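You operate a simulated robot arm through the tools that you are given. There is no shell and no other tool.

You run a simulated robot arm. Do the job below in one go: nothing can be reset, and whatever is moved stays where it is left.

Task
Retest the blue pipe with air, then unclamp it and stand it on the green square.
Fine: open the air valve till 2.0 bar shows, shut it and wait for 0.0 before you slacken the clamp key. Set down upright: what you pick out.

It is judged by the outcome, as a careful person would: the job done as asked, and still so three seconds after it is handed in. It fails if anything else is knocked over, pushed out of place, dropped, spilled or broken.

Robot
A 7-joint arm with a two-finger parallel gripper, fixed in place. Base frame: the origin is at the foot of the arm, x ahead of it, y to its left, z up. Readings come in m, rad, newtons and seconds.
Its first joint turns from -2.897 to 2.897 rad. Payload 3.43 kg.
The tool frame sits at the grasp point between the pads (the TCP): z along the fingers, y along the line on which they close. The tips reach 0.034 m beyond it. Largest opening 0.128 m; finger width 0.024, thickness 0.012; the body of the gripper, 0.048 by 0.13 m, starts 0.096 m behind the TCP.
Orientation is that of the tool frame in the base frame, as [roll, pitch, yaw] about the fixed x, y, z axes, in that order (R = Rz(yaw) Ry(pitch) Rx(roll)). With the fingers straight down and closing along the base's y, the tool's x points along the base's -x, its y along +y and its z along -z.

Tools
- The arm moves only by the tool jog_arm. Its argument "motion" is a list that holds one entry, the list of rows, each a list of 7 numbers: the shift along the base's x, y, z in m, then the turn, a rotation vector about the base's x, y, z in rad, then the finger opening in m, from 0 to 0.128. In form: [[[dx, dy, dz, ax, ay, az, fingers], ...]]. A call has 1 to 20 rows; each row shifts and turns the commanded pose from where the row before left it. A row lasts 0.2 s, in which the tool goes at most 0.05 m and 0.15 rad; a call with a longer step from one row to the next is refused whole, and so is a gripper value outside its range. A pose out of reach is approached as far as the arm can. The call stops where the force on the tool passes 40 N (or 10 N more than at its start, if that is more) or the arm is blocked; 0.2 s more then pass. The fingers move at their own pace (about 0.153 m/s each) and stop on an object; they squeeze with about 24 N. The grip force told is the motor's: it shows also when the fingers shut on nothing. Time passes only in rows, and 0.2 s behind the last, so rows that do not move let the fingers close. The reply holds the time, the measured pose of the TCP, the force on the tool along the base axes, the opening and the grip force, in the units named above and with some noise, with the torque about the TCP (base axes, N m) and any sound that the robot's microphone picked up.
- Cameras (640 x 400 px; columns grow to the right, rows downward): "scene" is fixed at [0.3983, -0.5007, 1.4945]; the picture's right is [0.96, -0.26, 0.00], its down [-0.12, -0.43, -0.89] and it looks along [0.24, 0.86, -0.45] (base axes); focal length 320 px, centre (320, 200). "wrist" rides on the gripper at [0.076, -0.011, -0.16] in the tool frame; the picture's right is [0.15, 0.99, 0.00], its down [-0.88, 0.13, -0.46] and it looks along [-0.45, 0.07, 0.89] (tool axes); focal length 234 px, centre (320, 200). There is no depth. A picture from a camera that has moved, and an enlarged one, comes with that camera's place and axes in the base frame and with its lens.
- camera(camera): a new picture of that camera. It takes no simulated time.
- enlarge(camera, box): a new picture of the part [left, top, right, bottom] of that camera's present view, enlarged. It takes no simulated time.
- hand_in(): hands the job in; it is judged then, once.

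Nothing tells you positions but the pictures and the camera data. Unless the task says otherwise, let go and move clear before handing in.

The tools are called after "Call:" as a command line: name --argument value ..., lists and objects as JSON in quotes. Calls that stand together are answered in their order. jog_arm: Moves the arm, as the interface text tells. Its arguments: {"type":"object","properties":{"motion":{"type":"array"}},"required":["motion"]} The other tools are called the same way: camera (camera) takes a picture; enlarge (camera, box) takes an enlarged picture of a part of a camera's view; hand_in () hands the job in.

At the start:

```text
time_s: 0.0
ee_pos: [0.3766, 0.277, 1.2916]
tool_rot: [-3.141, -0.002, -3.141]
ft_force: [0.0, 0.8, -0.1]
wrist_torque: [-0.03, -0.02, 0.01]
grip_width: 0.1281
grip_force: 0.0
```

scene: 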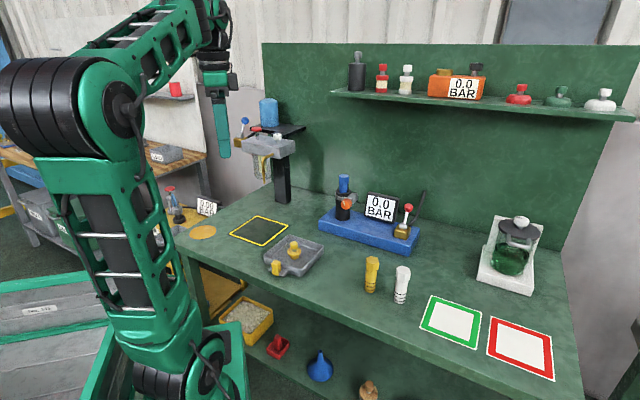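
wrist: 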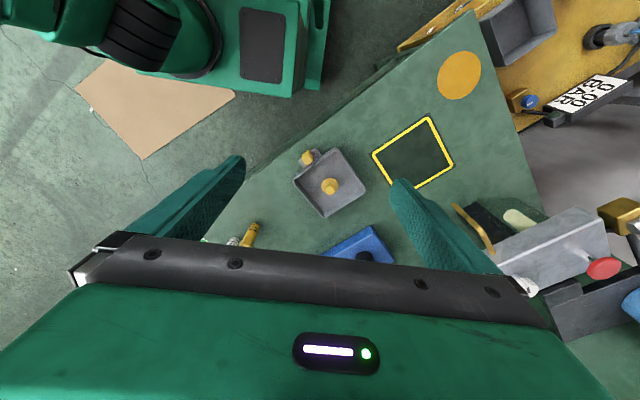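

The bench has a blue test rig with a blue pipe standing in a clamp, a pressure display reading 0.0 BAR and a red-handled valve, with a green-framed square to its right. I'll look closer before moving anything.

Call:
enlarge --camera "scene" --box '[300, 160, 440, 260]'

Call:
enlarge --camera "scene" --box '[220, 80, 340, 210]'

Call:
enlarge --camera "scene" --box '[340, 240, 580, 390]'

Call:
enlarge --camera "scene" --box '[330, 40, 640, 130]'

```text
4.00 times, centred on (370, 210) of scene
camera zoom: at [0.3983, -0.5007, 1.4945], right [0.96, -0.26, 0.0], down [-0.12, -0.43, -0.89], along [0.24, 0.86, -0.45], focal length 1279 px, centre (120, 160)
```

zoom: 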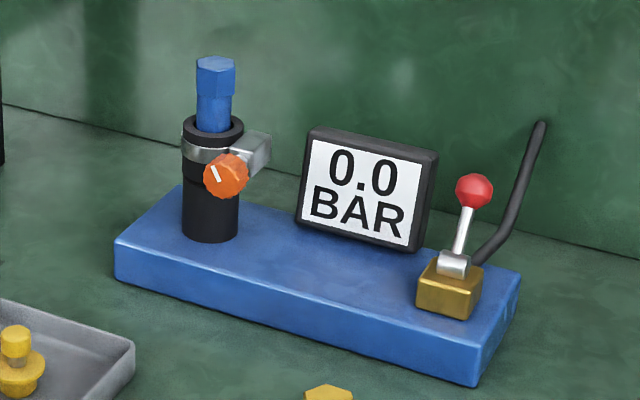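

```text
3.08 times, centred on (280, 145) of scene
camera zoom: at [0.3983, -0.5007, 1.4945], right [0.96, -0.26, 0.0], down [-0.12, -0.43, -0.89], along [0.24, 0.86, -0.45], focal length 984 px, centre (443, 369)
```

zoom: 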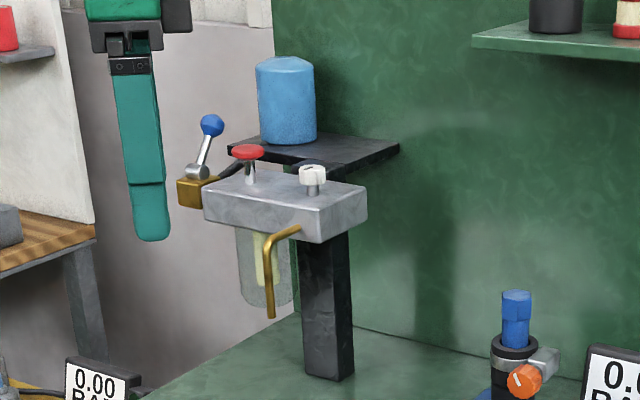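

```text
2.67 times, centred on (460, 315) of scene
camera zoom: at [0.3983, -0.5007, 1.4945], right [0.96, -0.26, 0.0], down [-0.12, -0.43, -0.89], along [0.24, 0.86, -0.45], focal length 852 px, centre (-53, -107)
```

zoom: 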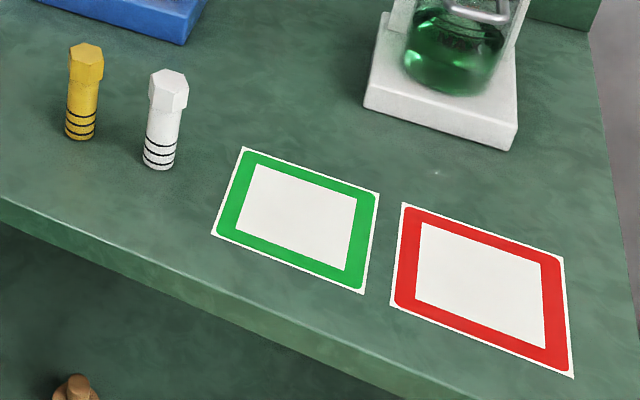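

```text
2.06 times, centred on (485, 85) of scene
camera zoom: at [0.3983, -0.5007, 1.4945], right [0.96, -0.26, 0.0], down [-0.12, -0.43, -0.89], along [0.24, 0.86, -0.45], focal length 660 px, centre (-21, 437)
```

zoom: 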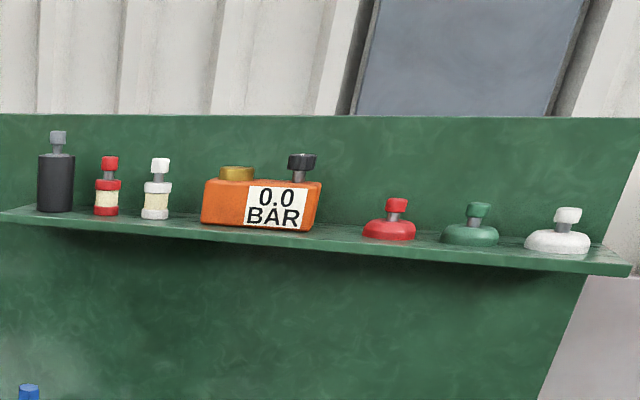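

The rig is at about (0.7–0.95, 0.25–0.55), with the bench top near z≈0.865. I take the blue pipe's clamp to be near (0.757, 0.497) and the red-knobbed air lever near (0.92, 0.32). I'll bring the wrist camera over the rig for a closer look, staying high.

Call:
jog_arm --motion '[[[0.03, 0.005, -0.005, 0, 0, 0.098, 0.128], [0.037, 0.005, -0.005, 0, 0, 0.098, 0.128], [0.037, 0.005, -0.005, 0, 0, 0.098, 0.128], [0.037, 0.005, -0.005, 0, 0, 0.098, 0.128], [0.037, 0.005, -0.005, 0, 0, 0.098, 0.128], [0.037, 0.005, -0.005, 0, 0, 0.098, 0.128], [0.037, 0.005, -0.005, 0, 0, 0.098, 0.128], [0.037, 0.005, -0.005, 0, 0, 0.099, 0.128], [0, 0, 0, 0, 0, 0, 0.128], [0, 0, 0, 0, 0, 0, 0.128]]]'

Call:
camera --camera "wrist"

Call:
camera --camera "scene"

```text
time_s: 2.2
ee_pos: [0.6484, 0.3184, 1.2543]
tool_rot: [3.14, 0.013, -2.356]
ft_force: [-0.4, -0.3, -0.3]
wrist_torque: [0.01, 0.0, 0.0]
grip_width: 0.1281
grip_force: 0.0
```

```text
taken
camera wrist: at [0.6022, 0.2546, 1.4134], right [-0.8, 0.6, 0.0], down [0.53, 0.71, 0.47], along [0.28, 0.37, -0.88], focal length 234 px, centre (320, 200)
```

wrist: 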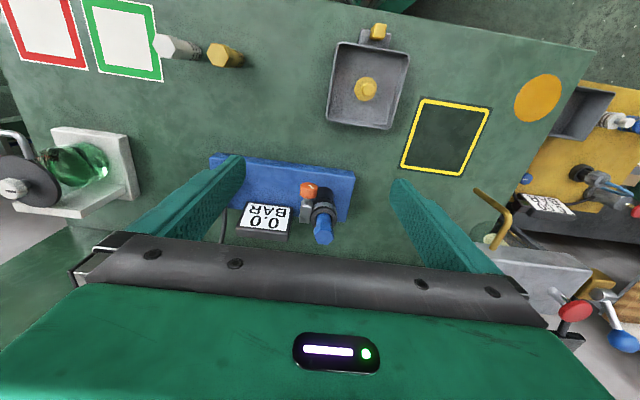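

```text
taken
```

scene: 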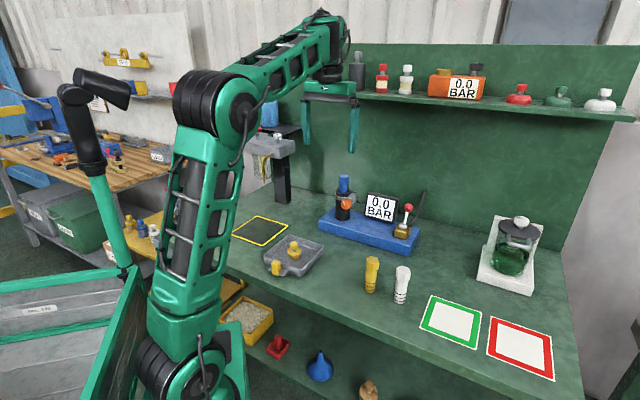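

The view is upside down, with far objects lower in the image. I'll enlarge the rig region.

Call:
enlarge --camera "wrist" --box '[190, 140, 380, 260]'

Call:
enlarge --camera "scene" --box '[370, 180, 440, 250]'

Call:
enlarge --camera "scene" --box '[320, 165, 390, 235]'

```text
3.33 times, centred on (285, 200) of wrist
camera zoom: at [0.6022, 0.2546, 1.4134], right [-0.8, 0.6, 0.0], down [0.53, 0.71, 0.47], along [0.28, 0.37, -0.88], focal length 781 px, centre (437, 200)
```

zoom: 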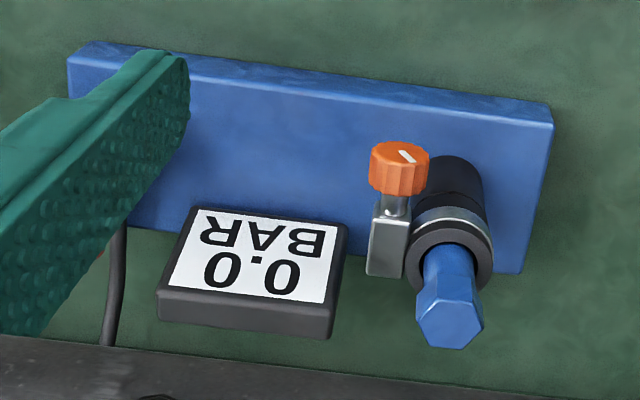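

```text
5.71 times, centred on (405, 215) of scene
camera zoom: at [0.3983, -0.5007, 1.4945], right [0.96, -0.26, 0.0], down [-0.12, -0.43, -0.89], along [0.24, 0.86, -0.45], focal length 1827 px, centre (-166, 114)
```

zoom: 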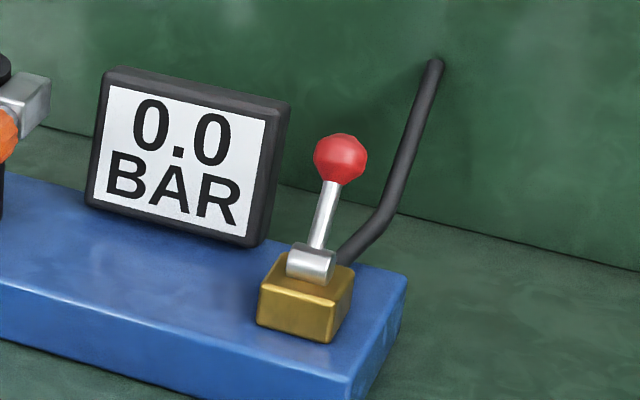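

```text
5.71 times, centred on (355, 200) of scene
camera zoom: at [0.3983, -0.5007, 1.4945], right [0.96, -0.26, 0.0], down [-0.12, -0.43, -0.89], along [0.24, 0.86, -0.45], focal length 1827 px, centre (120, 200)
```

zoom: 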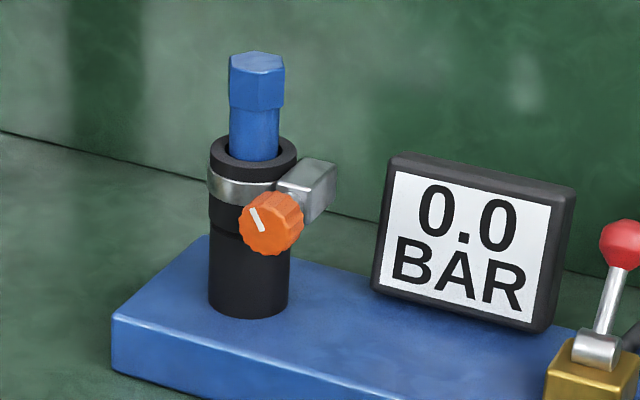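

From two views, the pipe top is at about (0.745, 0.458, 1.078) and the clamp top at z≈1.02. The orange key centre is at about (0.737, 0.40, 1.004), and its axis faces the front of the rig. Next I'll shift sideways to see the valve lever better.

Call:
jog_arm --motion '[[[0.02, -0.028, -0.01, 0, 0, 0, 0.128], [0.02, -0.028, -0.01, 0, 0, 0, 0.128], [0.02, -0.028, -0.01, 0, 0, 0, 0.128], [0.02, -0.028, -0.01, 0, 0, 0, 0.128], [0.02, -0.028, -0.01, 0, 0, 0, 0.128], [0, 0, 0, 0, 0, 0, 0.128], [0, 0, 0, 0, 0, 0, 0.128]]]'

Call:
camera --camera "wrist"

Call:
enlarge --camera "wrist" --box '[230, 130, 420, 250]'

```text
time_s: 3.8
ee_pos: [0.7499, 0.1787, 1.2062]
tool_rot: [3.14, 0.011, -2.358]
ft_force: [0.5, 0.2, 0.3]
wrist_torque: [0.01, 0.02, 0.01]
grip_width: 0.128
grip_force: 0.1
```

```text
taken
camera wrist: at [0.7038, 0.1141, 1.3646], right [-0.8, 0.6, 0.0], down [0.53, 0.71, 0.47], along [0.28, 0.37, -0.88], focal length 234 px, centre (320, 200)
```

wrist: 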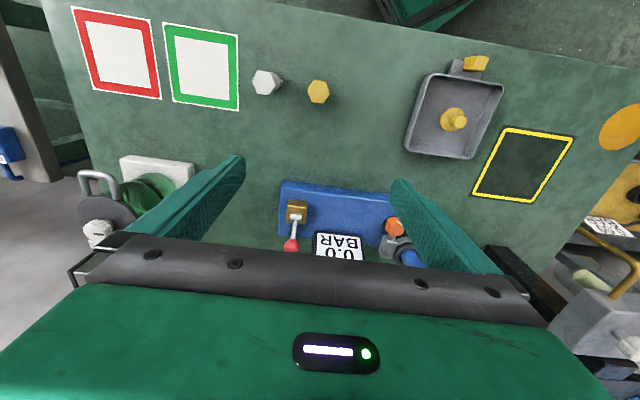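

```text
3.33 times, centred on (325, 190) of wrist
camera zoom: at [0.7038, 0.1141, 1.3646], right [-0.8, 0.6, 0.0], down [0.53, 0.71, 0.47], along [0.28, 0.37, -0.88], focal length 781 px, centre (303, 233)
```

zoom: 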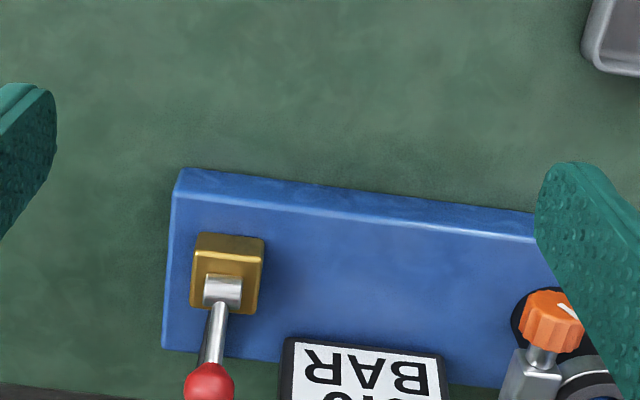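

The lever knob is at about (0.922, 0.316, 1.003) and its hub at about (0.8995, 0.294, 0.95). The lever leans back about 30° and swings front to back. Before reaching in I'll check where the shelf's front edge is.

Call:
enlarge --camera "scene" --box '[540, 70, 640, 140]'

Call:
enlarge --camera "scene" --box '[310, 60, 410, 130]'

Call:
camera --camera "scene"

```text
5.71 times, centred on (590, 105) of scene
camera zoom: at [0.3983, -0.5007, 1.4945], right [0.96, -0.26, 0.0], down [-0.12, -0.43, -0.89], along [0.24, 0.86, -0.45], focal length 1827 px, centre (-1223, 743)
```

zoom: 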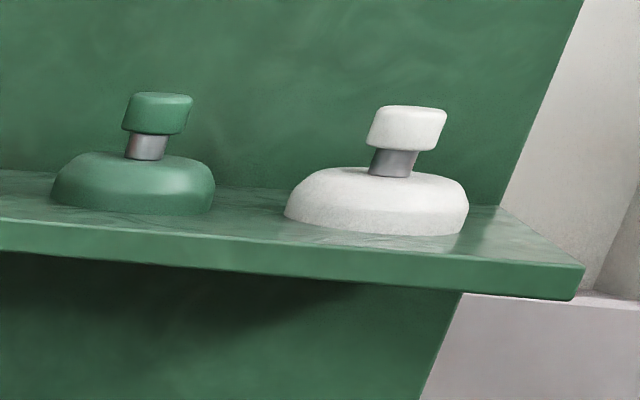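

```text
5.71 times, centred on (360, 95) of scene
camera zoom: at [0.3983, -0.5007, 1.4945], right [0.96, -0.26, 0.0], down [-0.12, -0.43, -0.89], along [0.24, 0.86, -0.45], focal length 1827 px, centre (91, 800)
```

zoom: 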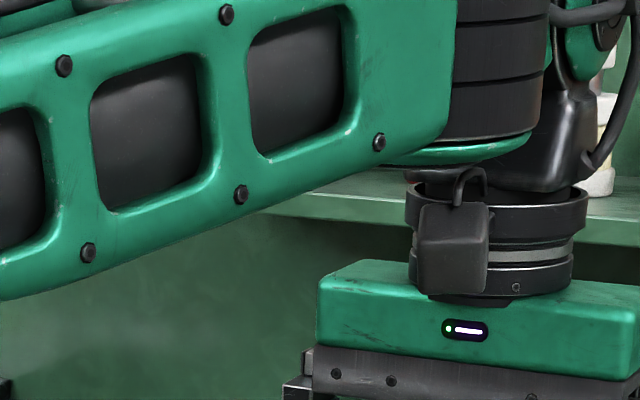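

```text
taken
```

scene: 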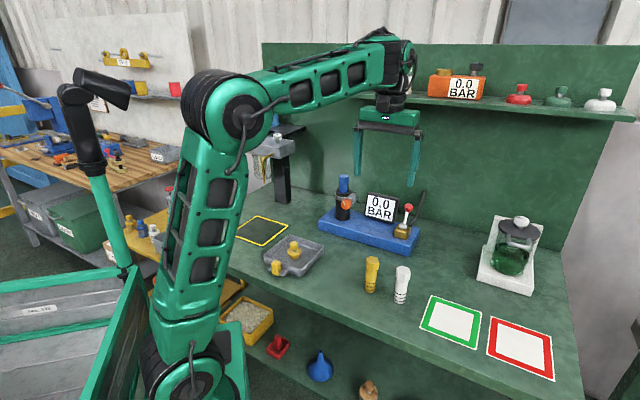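

The shelf's front edge overhangs the rig at z≈1.33, so a straight-down wrist could hit it. I'll tilt the tool about 34° with the fingers pointing down and outward, and take a pre-grasp position in front of the lever knob.

Call:
jog_arm --motion '[[[0.0223, 0.0154, -0.0172, 0.085, -0.085, 0, 0.05], [0.0223, 0.0154, -0.0172, 0.085, -0.085, 0, 0.05], [0.0223, 0.0154, -0.0172, 0.085, -0.085, 0, 0.05], [0.0223, 0.0154, -0.0172, 0.085, -0.085, 0, 0.05], [0.0223, 0.0154, -0.0172, 0.085, -0.085, 0, 0.05], [0, 0, 0, 0, 0, 0, 0.05], [0, 0, 0, 0, 0, 0, 0.05]]]'

Call:
camera --camera "wrist"

Call:
camera --camera "scene"

```text
time_s: 5.4
ee_pos: [0.8594, 0.2544, 1.1214]
tool_rot: [-3.142, 0.613, -2.357]
ft_force: [-0.3, 0.0, 0.6]
wrist_torque: [0.01, 0.0, 0.01]
grip_width: 0.05
grip_force: 0.0
```

```text
taken
camera wrist: at [0.76, 0.1376, 1.207], right [-0.78, 0.62, -0.08], down [0.23, 0.41, 0.88], along [0.58, 0.67, -0.47], focal length 234 px, centre (320, 200)
```

wrist: 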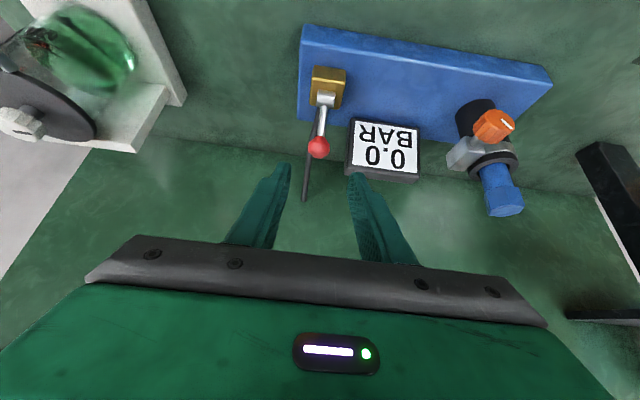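

```text
taken
```

scene: 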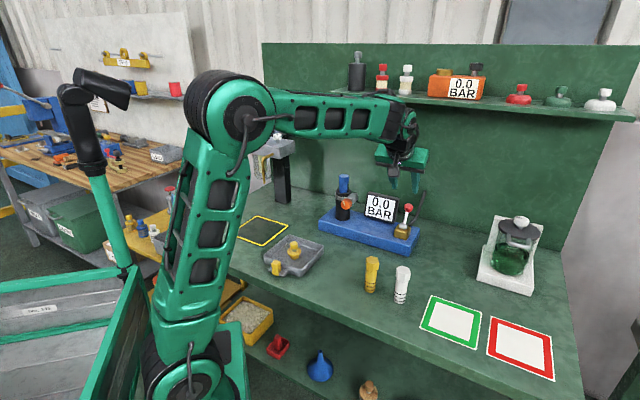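

The tilted view reads the display clearly, and the lever knob lies between the fingers. I'll enlarge it to refine the alignment.

Call:
enlarge --camera "wrist" --box '[260, 20, 560, 220]'

Call:
enlarge --camera "scene" --box '[350, 140, 450, 250]'

```text
2.00 times, centred on (410, 120) of wrist
camera zoom: at [0.76, 0.1376, 1.207], right [-0.78, 0.62, -0.08], down [0.23, 0.41, 0.88], along [0.58, 0.67, -0.47], focal length 468 px, centre (140, 360)
```

zoom: 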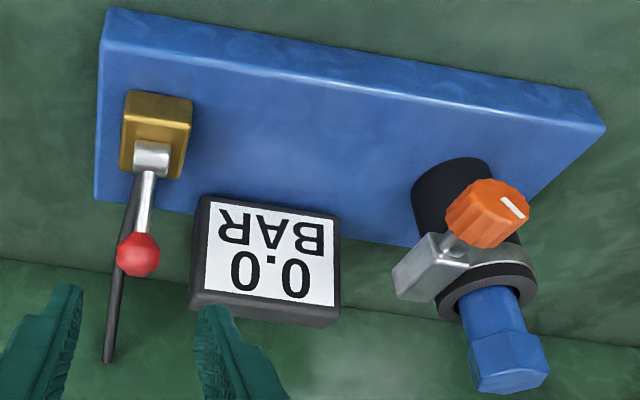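

```text
3.64 times, centred on (400, 195) of scene
camera zoom: at [0.3983, -0.5007, 1.4945], right [0.96, -0.26, 0.0], down [-0.12, -0.43, -0.89], along [0.24, 0.86, -0.45], focal length 1162 px, centre (29, 218)
```

zoom: 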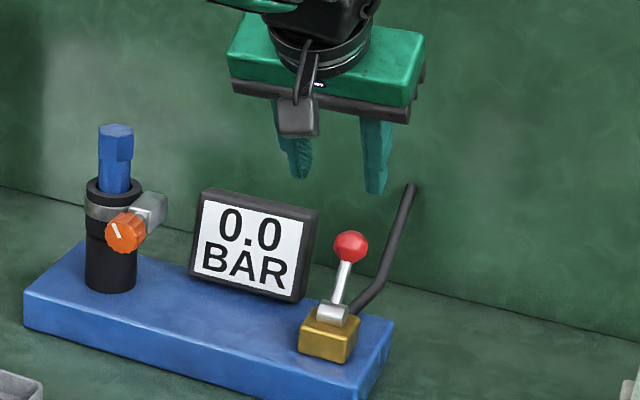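

Call:
enlarge --camera "wrist" --box '[300, 90, 440, 190]'

Call:
enlarge --camera "scene" --box '[360, 180, 430, 225]'

```text
4.00 times, centred on (370, 140) of wrist
camera zoom: at [0.76, 0.1376, 1.207], right [-0.78, 0.62, -0.08], down [0.23, 0.41, 0.88], along [0.58, 0.67, -0.47], focal length 937 px, centre (120, 440)
```

zoom: 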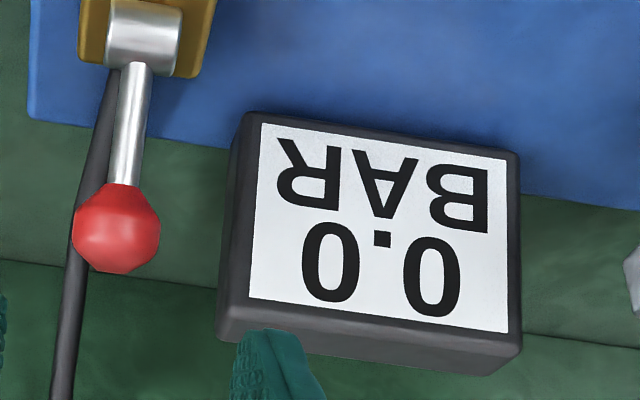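

```text
8.89 times, centred on (395, 202) of scene
camera zoom: at [0.3983, -0.5007, 1.4945], right [0.96, -0.26, 0.0], down [-0.12, -0.43, -0.89], along [0.24, 0.86, -0.45], focal length 2841 px, centre (-347, 178)
```

zoom: 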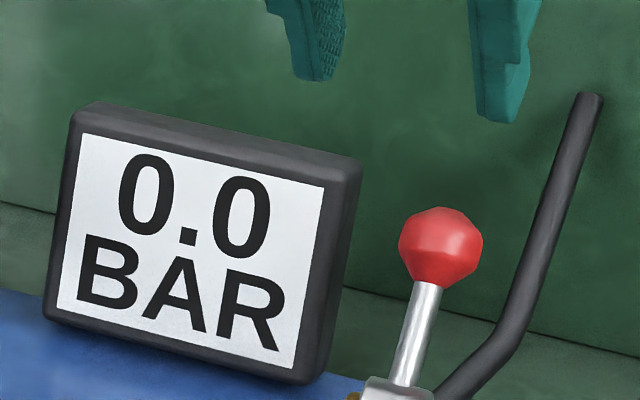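

The knob is at e≈0.429 along the rig, and the display's right edge is at e≈0.388, so there's room for the left finger with a 0.05 m opening. I'll go most of the way down and check.

Call:
jog_arm --motion '[[[0.0106, 0.01, -0.0196, 0, 0, 0, 0.05], [0.0106, 0.01, -0.0196, 0, 0, 0, 0.05], [0.0106, 0.01, -0.0196, 0, 0, 0, 0.05], [0.0106, 0.01, -0.0196, 0, 0, 0, 0.05], [0, 0, 0, 0, 0, 0, 0.05]]]'

Call:
camera --camera "wrist"

Call:
enlarge --camera "scene" --box '[350, 140, 450, 250]'

```text
time_s: 6.6
ee_pos: [0.9025, 0.2969, 1.0395]
tool_rot: [3.141, 0.613, -2.357]
ft_force: [0.0, -0.6, 0.0]
wrist_torque: [0.03, -0.03, 0.0]
grip_width: 0.0499
grip_force: 0.1
```

```text
taken
camera wrist: at [0.8028, 0.1788, 1.1266], right [-0.78, 0.62, -0.08], down [0.23, 0.41, 0.88], along [0.58, 0.67, -0.47], focal length 234 px, centre (320, 200)
```

wrist: 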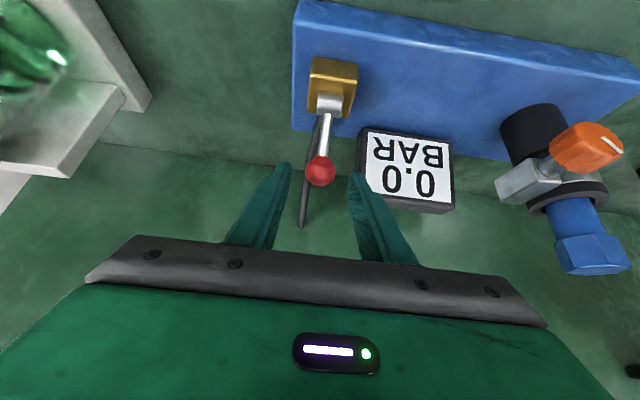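

```text
3.64 times, centred on (400, 195) of scene
camera zoom: at [0.3983, -0.5007, 1.4945], right [0.96, -0.26, 0.0], down [-0.12, -0.43, -0.89], along [0.24, 0.86, -0.45], focal length 1162 px, centre (29, 218)
```

zoom: 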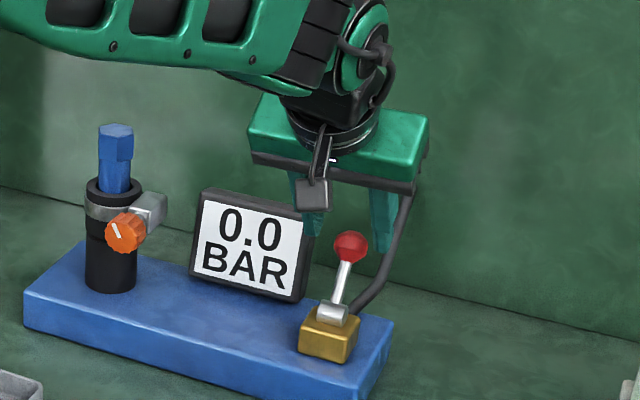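

The knob is centred between the fingertips. I'll go the last 2.5 cm and close gently on it.

Call:
jog_arm --motion '[[[0.006, 0.0053, -0.0105, 0, 0, 0, 0.05], [0.006, 0.0053, -0.0105, 0, 0, 0, 0.05], [0, 0, 0, 0, 0, 0, 0.05]]]'

Call:
enlarge --camera "wrist" --box '[230, 60, 450, 220]'

Call:
enlarge --camera "scene" --box '[360, 180, 440, 240]'

```text
time_s: 7.4
ee_pos: [0.9143, 0.307, 1.0198]
tool_rot: [3.14, 0.613, -2.357]
ft_force: [0.4, 0.0, -0.3]
wrist_torque: [0.0, -0.02, 0.01]
grip_width: 0.05
grip_force: 0.0
```

```text
2.50 times, centred on (340, 140) of wrist
camera zoom: at [0.814, 0.1886, 1.106], right [-0.78, 0.62, -0.08], down [0.23, 0.41, 0.88], along [0.58, 0.67, -0.47], focal length 585 px, centre (270, 350)
```

zoom: 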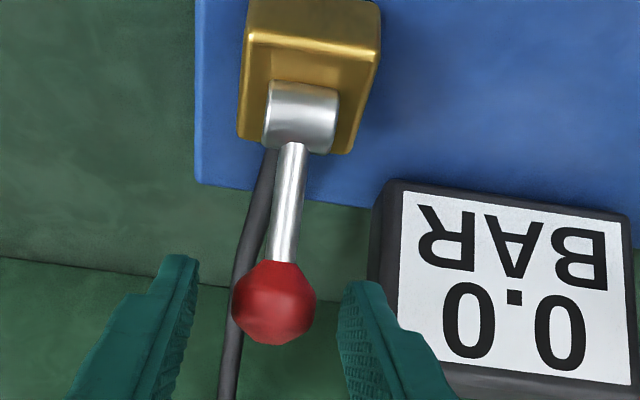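

```text
6.67 times, centred on (400, 210) of scene
camera zoom: at [0.3983, -0.5007, 1.4945], right [0.96, -0.26, 0.0], down [-0.12, -0.43, -0.89], along [0.24, 0.86, -0.45], focal length 2131 px, centre (-213, 133)
```

zoom: 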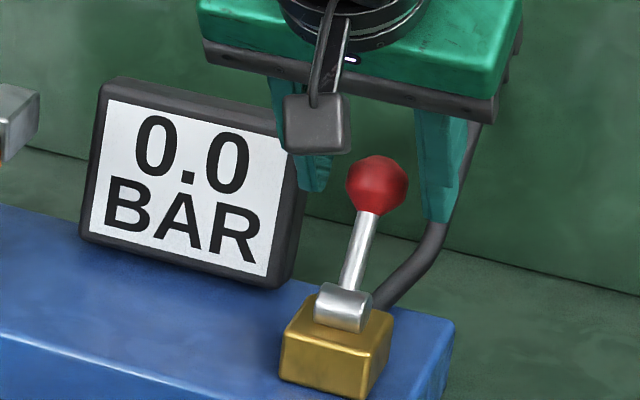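

The knob is between the pads, about 14 mm inside the tips. I'll close on it.

Call:
jog_arm --motion '[[[0.0016, 0.0016, -0.0033, 0, 0, 0, 0.05], [0, 0, 0, 0, 0, 0, 0.01], [0, 0, 0, 0, 0, 0, 0.01], [0, 0, 0, 0, 0, 0, 0.01]]]'

Call:
enlarge --camera "wrist" --box '[230, 60, 450, 220]'

Call:
enlarge --camera "scene" --box '[360, 180, 440, 240]'

```text
time_s: 8.4
ee_pos: [0.9148, 0.3099, 1.0145]
tool_rot: [3.138, 0.614, -2.356]
ft_force: [-8.8, 6.5, -3.2]
wrist_torque: [0.14, 0.22, 0.25]
grip_width: 0.0291
grip_force: 45.5
```

```text
2.50 times, centred on (340, 140) of wrist
camera zoom: at [0.8148, 0.1913, 1.1023], right [-0.79, 0.61, -0.08], down [0.23, 0.42, 0.88], along [0.57, 0.67, -0.47], focal length 585 px, centre (270, 350)
```

zoom: 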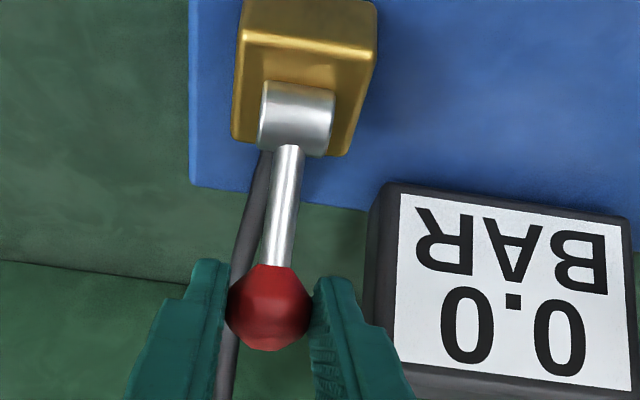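

```text
6.67 times, centred on (400, 210) of scene
camera zoom: at [0.3983, -0.5007, 1.4945], right [0.96, -0.26, 0.0], down [-0.12, -0.43, -0.89], along [0.24, 0.86, -0.45], focal length 2131 px, centre (-213, 133)
```

zoom: 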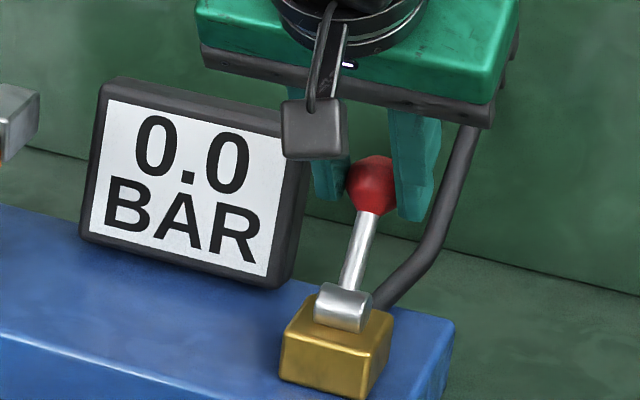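

The knob is gripped at 0.029 m. I'll pull the lever forward in small steps along its arc and watch the display.

Call:
jog_arm --motion '[[[-0.0014, 0.0014, 0.0, 0, 0, 0, 0.01], [-0.0033, -0.0033, 0.0025, 0, 0, 0, 0.01], [0, 0, 0, 0, 0, 0, 0.01]]]'

Call:
enlarge --camera "wrist" --box '[230, 60, 450, 220]'

Call:
enlarge --camera "scene" --box '[360, 180, 440, 240]'

```text
time_s: 9.2
ee_pos: [0.912, 0.3053, 1.0173]
tool_rot: [3.141, 0.612, -2.357]
ft_force: [4.7, 14.8, -11.9]
wrist_torque: [0.95, -0.76, 0.09]
grip_width: 0.0291
grip_force: 44.5
```

```text
2.50 times, centred on (340, 140) of wrist
camera zoom: at [0.8122, 0.1893, 1.1045], right [-0.78, 0.61, -0.08], down [0.23, 0.42, 0.88], along [0.58, 0.67, -0.47], focal length 585 px, centre (270, 350)
```

zoom: 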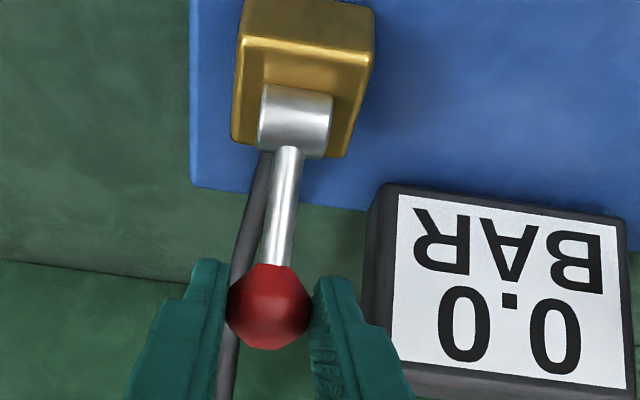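

```text
6.67 times, centred on (400, 210) of scene
camera zoom: at [0.3983, -0.5007, 1.4945], right [0.96, -0.26, 0.0], down [-0.12, -0.43, -0.89], along [0.24, 0.86, -0.45], focal length 2131 px, centre (-213, 133)
```

zoom: 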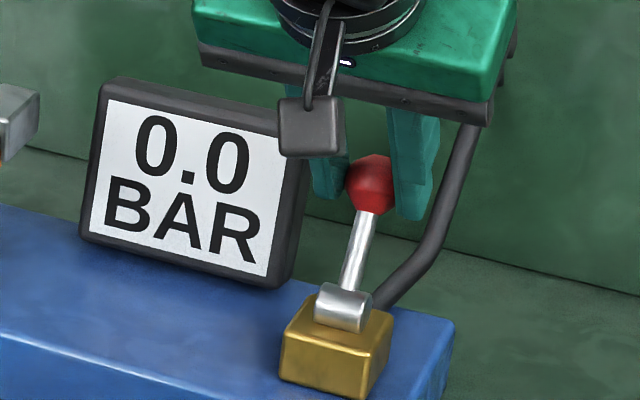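

Call:
jog_arm --motion '[[[-0.0034, -0.0034, 0.0021, 0, 0, 0, 0.01], [0, 0, 0, 0, 0, 0, 0.01]]]'

Call:
enlarge --camera "wrist" --box '[230, 60, 450, 220]'

Call:
enlarge --camera "scene" --box '[360, 180, 440, 240]'

```text
time_s: 9.8
ee_pos: [0.9082, 0.3046, 1.0215]
tool_rot: [3.139, 0.614, -2.355]
ft_force: [8.4, 17.4, -5.9]
wrist_torque: [1.06, -0.92, 0.12]
grip_width: 0.0294
grip_force: 45.1
```

```text
2.50 times, centred on (340, 140) of wrist
camera zoom: at [0.8087, 0.1859, 1.1071], right [-0.78, 0.61, -0.08], down [0.23, 0.41, 0.88], along [0.58, 0.67, -0.47], focal length 585 px, centre (270, 350)
```

zoom: 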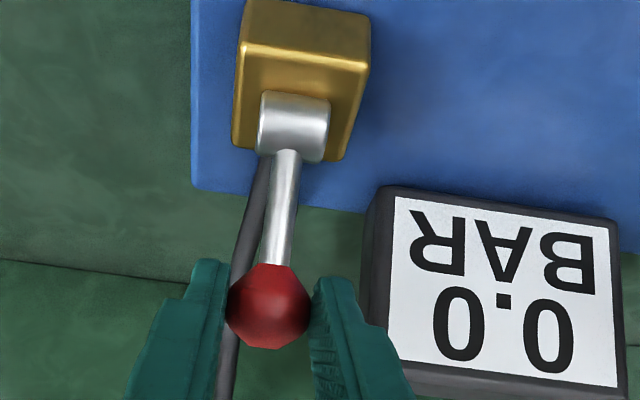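

```text
6.67 times, centred on (400, 210) of scene
camera zoom: at [0.3983, -0.5007, 1.4945], right [0.96, -0.26, 0.0], down [-0.12, -0.43, -0.89], along [0.24, 0.86, -0.45], focal length 2131 px, centre (-213, 133)
```

zoom: 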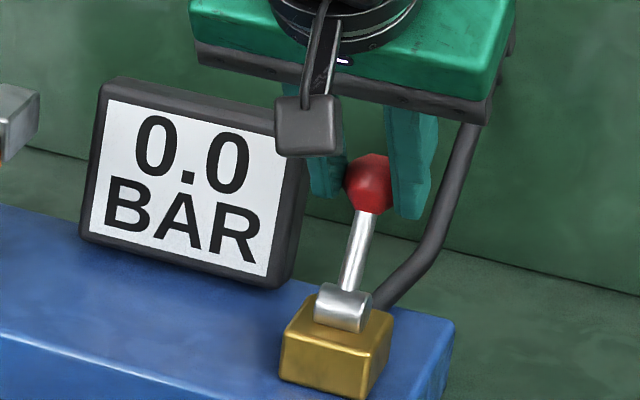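

The lever is moving with the grip against steady friction of about 19 N, and the display still shows 0.0. I'll continue in small steps.

Call:
jog_arm --motion '[[[-0.0036, -0.0036, 0.0018, 0, 0, 0, 0.01], [0, 0, 0, 0, 0, 0, 0.01]]]'

Call:
enlarge --camera "scene" --box '[360, 180, 440, 240]'

Call:
camera --camera "wrist"

```text
time_s: 10.4
ee_pos: [0.9057, 0.2999, 1.023]
tool_rot: [3.139, 0.615, -2.355]
ft_force: [8.8, 18.0, -2.9]
wrist_torque: [1.14, -0.91, 0.12]
grip_width: 0.029
grip_force: 44.6
```

```text
6.67 times, centred on (400, 210) of scene
camera zoom: at [0.3983, -0.5007, 1.4945], right [0.96, -0.26, 0.0], down [-0.12, -0.43, -0.89], along [0.24, 0.86, -0.45], focal length 2131 px, centre (-213, 133)
```

zoom: 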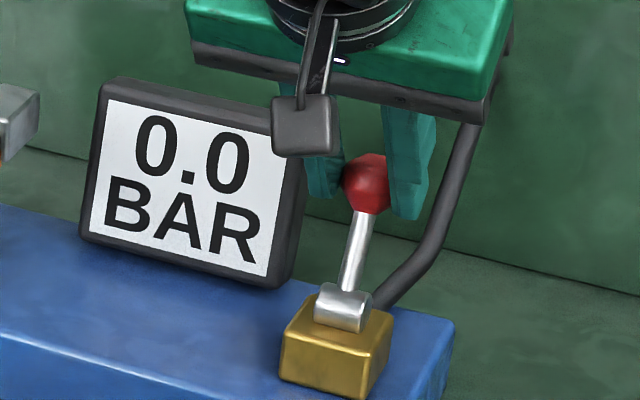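

```text
taken
camera wrist: at [0.8049, 0.182, 1.1096], right [-0.78, 0.61, -0.08], down [0.23, 0.41, 0.88], along [0.58, 0.67, -0.47], focal length 234 px, centre (320, 200)
```

wrist: 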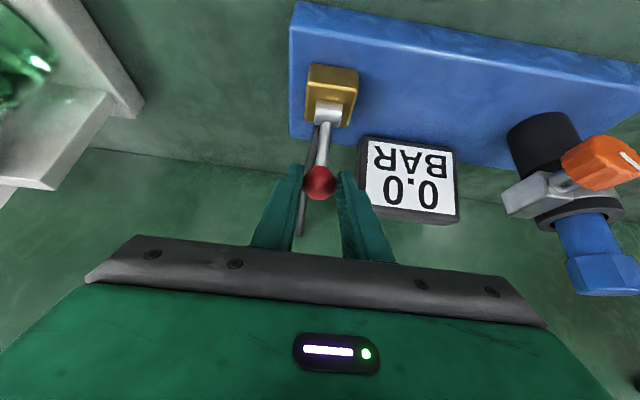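

Call:
jog_arm --motion '[[[-0.0045, -0.003, 0.0014, 0, 0, 0, 0.01], [0, 0, 0, 0, 0, 0, 0.01]]]'

Call:
enlarge --camera "scene" --box '[360, 180, 440, 240]'

```text
time_s: 11.0
ee_pos: [0.9009, 0.2967, 1.0248]
tool_rot: [3.141, 0.614, -2.359]
ft_force: [13.1, 12.3, 1.7]
wrist_torque: [0.98, -1.04, 0.01]
grip_width: 0.0288
grip_force: 45.0
```

```text
6.67 times, centred on (400, 210) of scene
camera zoom: at [0.3983, -0.5007, 1.4945], right [0.96, -0.26, 0.0], down [-0.12, -0.43, -0.89], along [0.24, 0.86, -0.45], focal length 2131 px, centre (-213, 133)
```

zoom: 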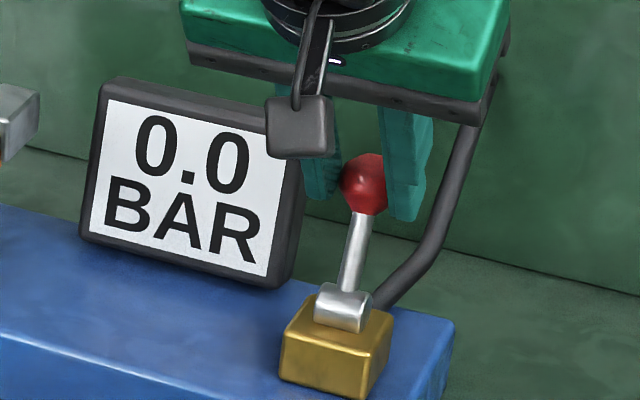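

Call:
jog_arm --motion '[[[-0.0037, -0.0037, 0.0008, 0, 0, 0, 0.01], [0, 0, 0, 0, 0, 0, 0.01]]]'

Call:
enlarge --camera "scene" --box '[360, 180, 440, 240]'

```text
time_s: 11.6
ee_pos: [0.8978, 0.2928, 1.0262]
tool_rot: [3.139, 0.615, -2.359]
ft_force: [17.8, 10.9, 3.4]
wrist_torque: [1.08, -1.25, -0.1]
grip_width: 0.029
grip_force: 44.4
```

```text
6.67 times, centred on (400, 210) of scene
camera zoom: at [0.3983, -0.5007, 1.4945], right [0.96, -0.26, 0.0], down [-0.12, -0.43, -0.89], along [0.24, 0.86, -0.45], focal length 2131 px, centre (-213, 133)
```

zoom: 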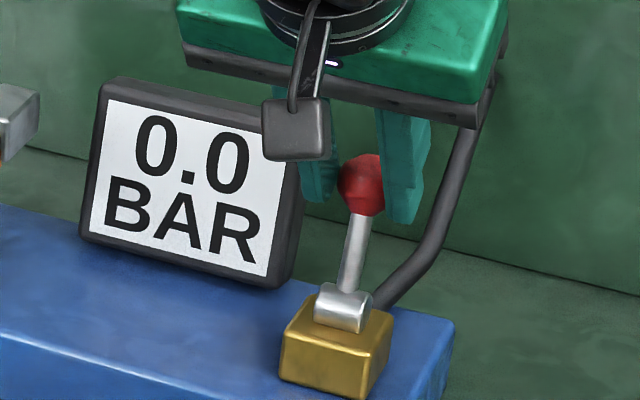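

Call:
jog_arm --motion '[[[-0.0035, -0.004, 0.0004, 0, 0, 0, 0.01], [0, 0, 0, 0, 0, 0, 0.01]]]'

Call:
enlarge --camera "scene" --box '[360, 180, 440, 240]'

```text
time_s: 12.2
ee_pos: [0.8936, 0.2886, 1.0272]
tool_rot: [3.139, 0.614, -2.358]
ft_force: [16.6, 9.4, 9.9]
wrist_torque: [1.06, -1.28, -0.1]
grip_width: 0.0292
grip_force: 44.7
```

```text
6.67 times, centred on (400, 210) of scene
camera zoom: at [0.3983, -0.5007, 1.4945], right [0.96, -0.26, 0.0], down [-0.12, -0.43, -0.89], along [0.24, 0.86, -0.45], focal length 2131 px, centre (-213, 133)
```

zoom: 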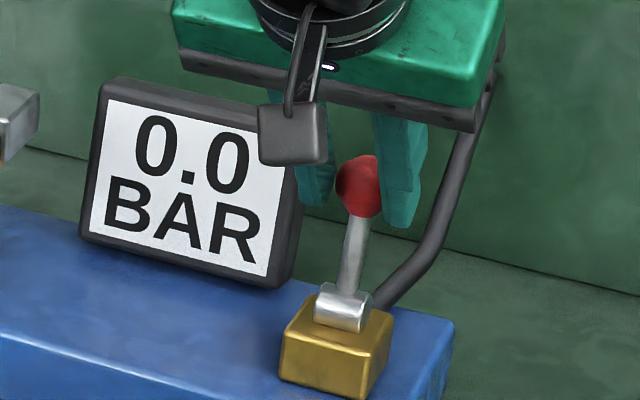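

Call:
jog_arm --motion '[[[-0.0038, -0.0038, 0.0006, 0, 0, 0, 0.01], [0, 0, 0, 0, 0, 0, 0.01]]]'

Call:
enlarge --camera "scene" --box '[360, 180, 440, 240]'

```text
time_s: 12.8
ee_pos: [0.8894, 0.2848, 1.0266]
tool_rot: [3.14, 0.614, -2.358]
ft_force: [16.7, 8.5, 10.5]
wrist_torque: [1.11, -1.26, -0.17]
grip_width: 0.0293
grip_force: 45.4
```

```text
6.67 times, centred on (400, 210) of scene
camera zoom: at [0.3983, -0.5007, 1.4945], right [0.96, -0.26, 0.0], down [-0.12, -0.43, -0.89], along [0.24, 0.86, -0.45], focal length 2131 px, centre (-213, 133)
```

zoom: 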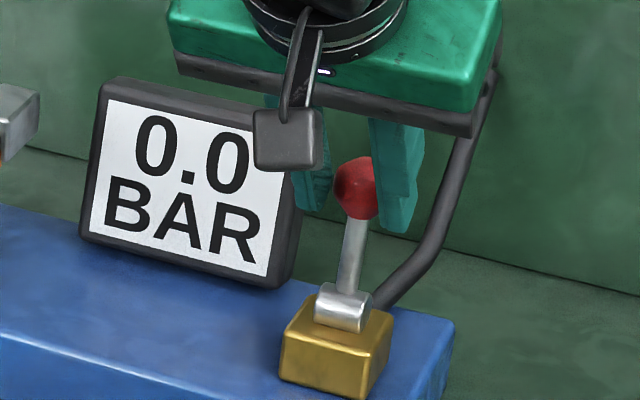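

Call:
jog_arm --motion '[[[-0.0038, -0.0038, -0.0005, 0, 0, 0, 0.01], [0, 0, 0, 0, 0, 0, 0.01]]]'

Call:
enlarge --camera "wrist" --box '[230, 60, 480, 220]'

```text
time_s: 13.4
ee_pos: [0.8849, 0.2805, 1.0249]
tool_rot: [3.137, 0.61, -2.357]
ft_force: [0.7, -0.3, 0.0]
wrist_torque: [-0.03, 0.01, -0.03]
grip_width: 0.0099
grip_force: 0.1
```

```text
2.50 times, centred on (355, 140) of wrist
camera zoom: at [0.7847, 0.1633, 1.1124], right [-0.79, 0.61, -0.08], down [0.23, 0.42, 0.88], along [0.57, 0.67, -0.47], focal length 585 px, centre (232, 350)
```

zoom: 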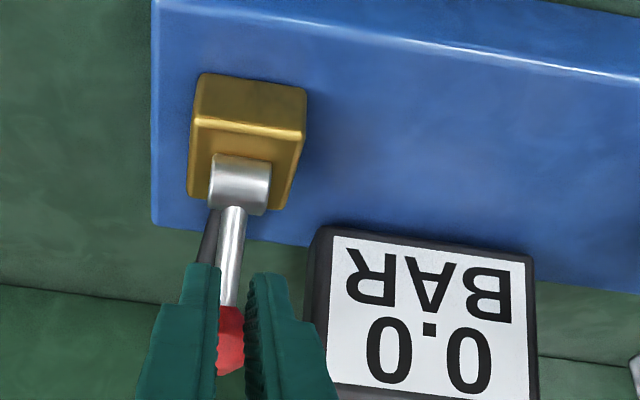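

The fingers slipped off the knob and closed. I'll check where the lever went.

Call:
enlarge --camera "scene" --box '[360, 180, 440, 240]'

Call:
camera --camera "scene"

```text
6.67 times, centred on (400, 210) of scene
camera zoom: at [0.3983, -0.5007, 1.4945], right [0.96, -0.26, 0.0], down [-0.12, -0.43, -0.89], along [0.24, 0.86, -0.45], focal length 2131 px, centre (-213, 133)
```

zoom: 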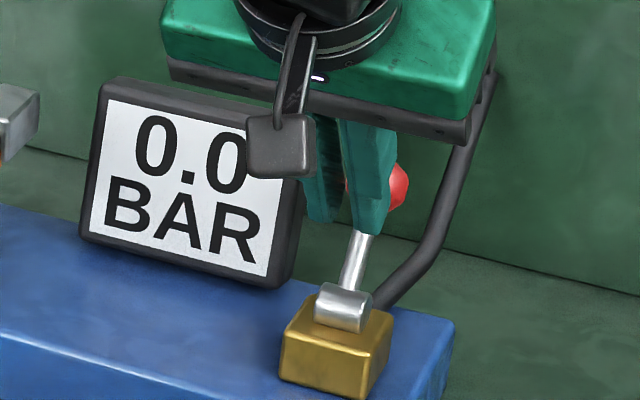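

```text
taken
```

scene: 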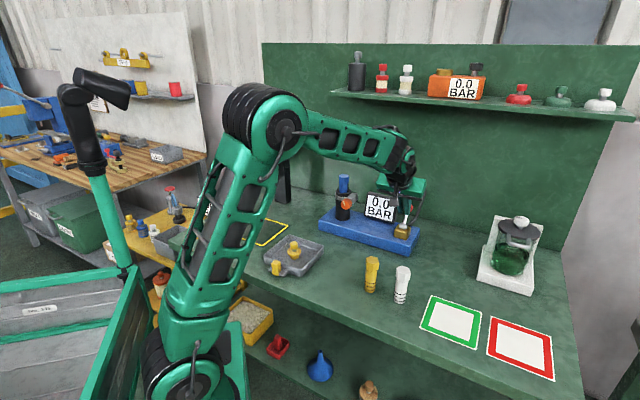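

The lever is spring-loaded and has snapped back to its rest position, shut, with the display still at 0.0. A friction grip is marginal, so I'll hook the closed fingertips behind the knob and draw it forward. The spring will then close it as I ease off. First I'll rise, reduce the tilt to about 20°, and move over and behind the knob.

Call:
jog_arm --motion '[[[-0.005, -0.005, 0.02, 0, 0, 0, 0.0], [0, 0, 0.04, 0, 0, 0, 0.0], [0.015, 0.015, 0.003, -0.088, 0.088, 0, 0.0], [0.018, 0.018, 0, -0.088, 0.088, 0, 0.0], [0.0155, 0.0155, 0, 0, 0, 0, 0.0], [0.0155, 0.0155, 0, 0, 0, 0, 0.0], [0, 0, 0, 0, 0, 0, 0.0]]]'

Call:
camera --camera "wrist"

Call:
camera --camera "scene"

```text
time_s: 15.0
ee_pos: [0.9451, 0.3398, 1.0897]
tool_rot: [3.14, 0.363, -2.359]
ft_force: [-0.4, -0.3, -0.8]
wrist_torque: [0.03, 0.0, 0.01]
grip_width: 0.0
grip_force: 23.3
```

```text
taken
camera wrist: at [0.8634, 0.2404, 1.2113], right [-0.8, 0.6, -0.05], down [0.38, 0.56, 0.74], along [0.47, 0.57, -0.67], focal length 234 px, centre (320, 200)
```

wrist: 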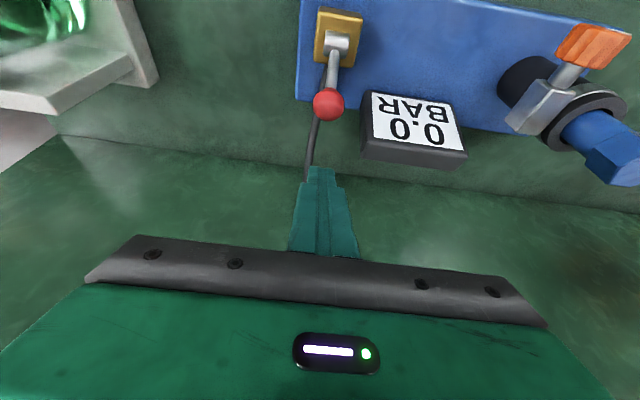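

```text
taken
```

scene: 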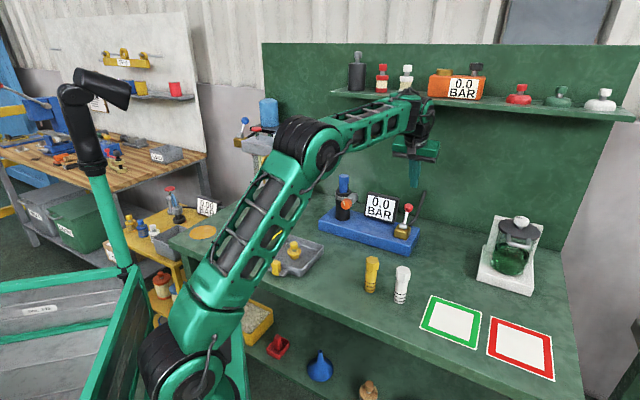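

The closed fingers are behind and above the knob with about 1.4 cm to spare. I'll lower straight down behind it.

Call:
jog_arm --motion '[[[0, 0, -0.022, 0, 0, 0, 0.0], [0, 0, -0.022, 0, 0, 0, 0.0], [0, 0, -0.02, 0, 0, 0, 0.0], [0, 0, 0, 0, 0, 0, 0.0]]]'

Call:
enlarge --camera "wrist" --box '[230, 40, 480, 220]'

Call:
enlarge --camera "scene" --box '[360, 80, 440, 240]'

```text
time_s: 16.0
ee_pos: [0.9449, 0.3384, 1.0252]
tool_rot: [3.14, 0.364, -2.359]
ft_force: [0.1, 0.2, 0.4]
wrist_torque: [0.03, -0.02, 0.0]
grip_width: 0.0001
grip_force: 24.3
```

```text
2.22 times, centred on (355, 130) of wrist
camera zoom: at [0.8631, 0.2397, 1.1463], right [-0.8, 0.6, -0.05], down [0.38, 0.56, 0.74], along [0.47, 0.57, -0.67], focal length 520 px, centre (242, 356)
```

zoom: 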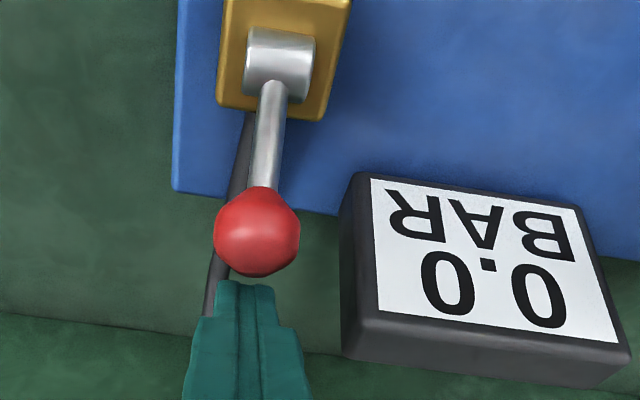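

```text
2.50 times, centred on (400, 160) of scene
camera zoom: at [0.3983, -0.5007, 1.4945], right [0.96, -0.26, 0.0], down [-0.12, -0.43, -0.89], along [0.24, 0.86, -0.45], focal length 799 px, centre (120, 300)
```

zoom: 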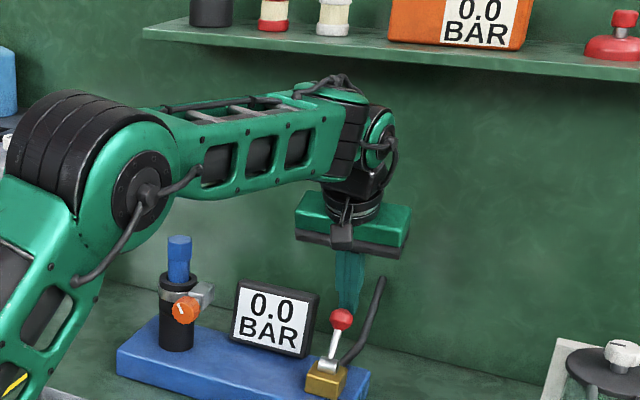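

The fingers sit squarely behind the knob. I'll draw it forward through the range that showed no pressure before, then go in finer steps.

Call:
jog_arm --motion '[[[-0.0053, -0.0053, 0, 0, 0, 0, 0.0], [-0.0053, -0.0053, 0, 0, 0, 0, 0.0], [-0.0053, -0.0053, 0, 0, 0, 0, 0.0], [-0.0053, -0.0053, 0, 0, 0, 0, 0.0], [-0.0053, -0.0053, 0, 0, 0, 0, 0.0], [0, 0, 0, 0, 0, 0, 0.0]]]'

Call:
enlarge --camera "wrist" --box '[230, 40, 480, 220]'

Call:
enlarge --camera "scene" --box '[360, 180, 440, 240]'

```text
time_s: 17.4
ee_pos: [0.9188, 0.3129, 1.0225]
tool_rot: [3.141, 0.363, -2.358]
ft_force: [0.1, -0.3, -0.6]
wrist_torque: [-0.02, -0.01, -0.01]
grip_width: 0.0001
grip_force: 24.1
```

```text
2.22 times, centred on (355, 130) of wrist
camera zoom: at [0.8368, 0.2143, 1.1452], right [-0.8, 0.6, -0.05], down [0.38, 0.56, 0.74], along [0.47, 0.57, -0.67], focal length 520 px, centre (242, 356)
```

zoom: 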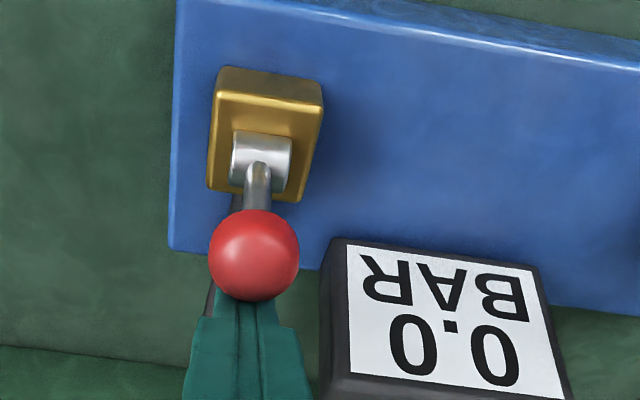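

```text
6.67 times, centred on (400, 210) of scene
camera zoom: at [0.3983, -0.5007, 1.4945], right [0.96, -0.26, 0.0], down [-0.12, -0.43, -0.89], along [0.24, 0.86, -0.45], focal length 2131 px, centre (-213, 133)
```

zoom: 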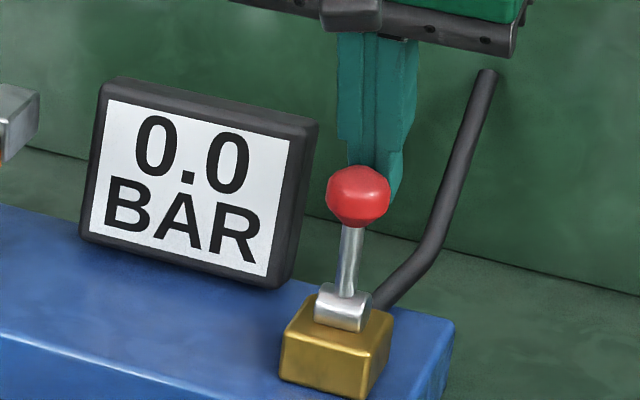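

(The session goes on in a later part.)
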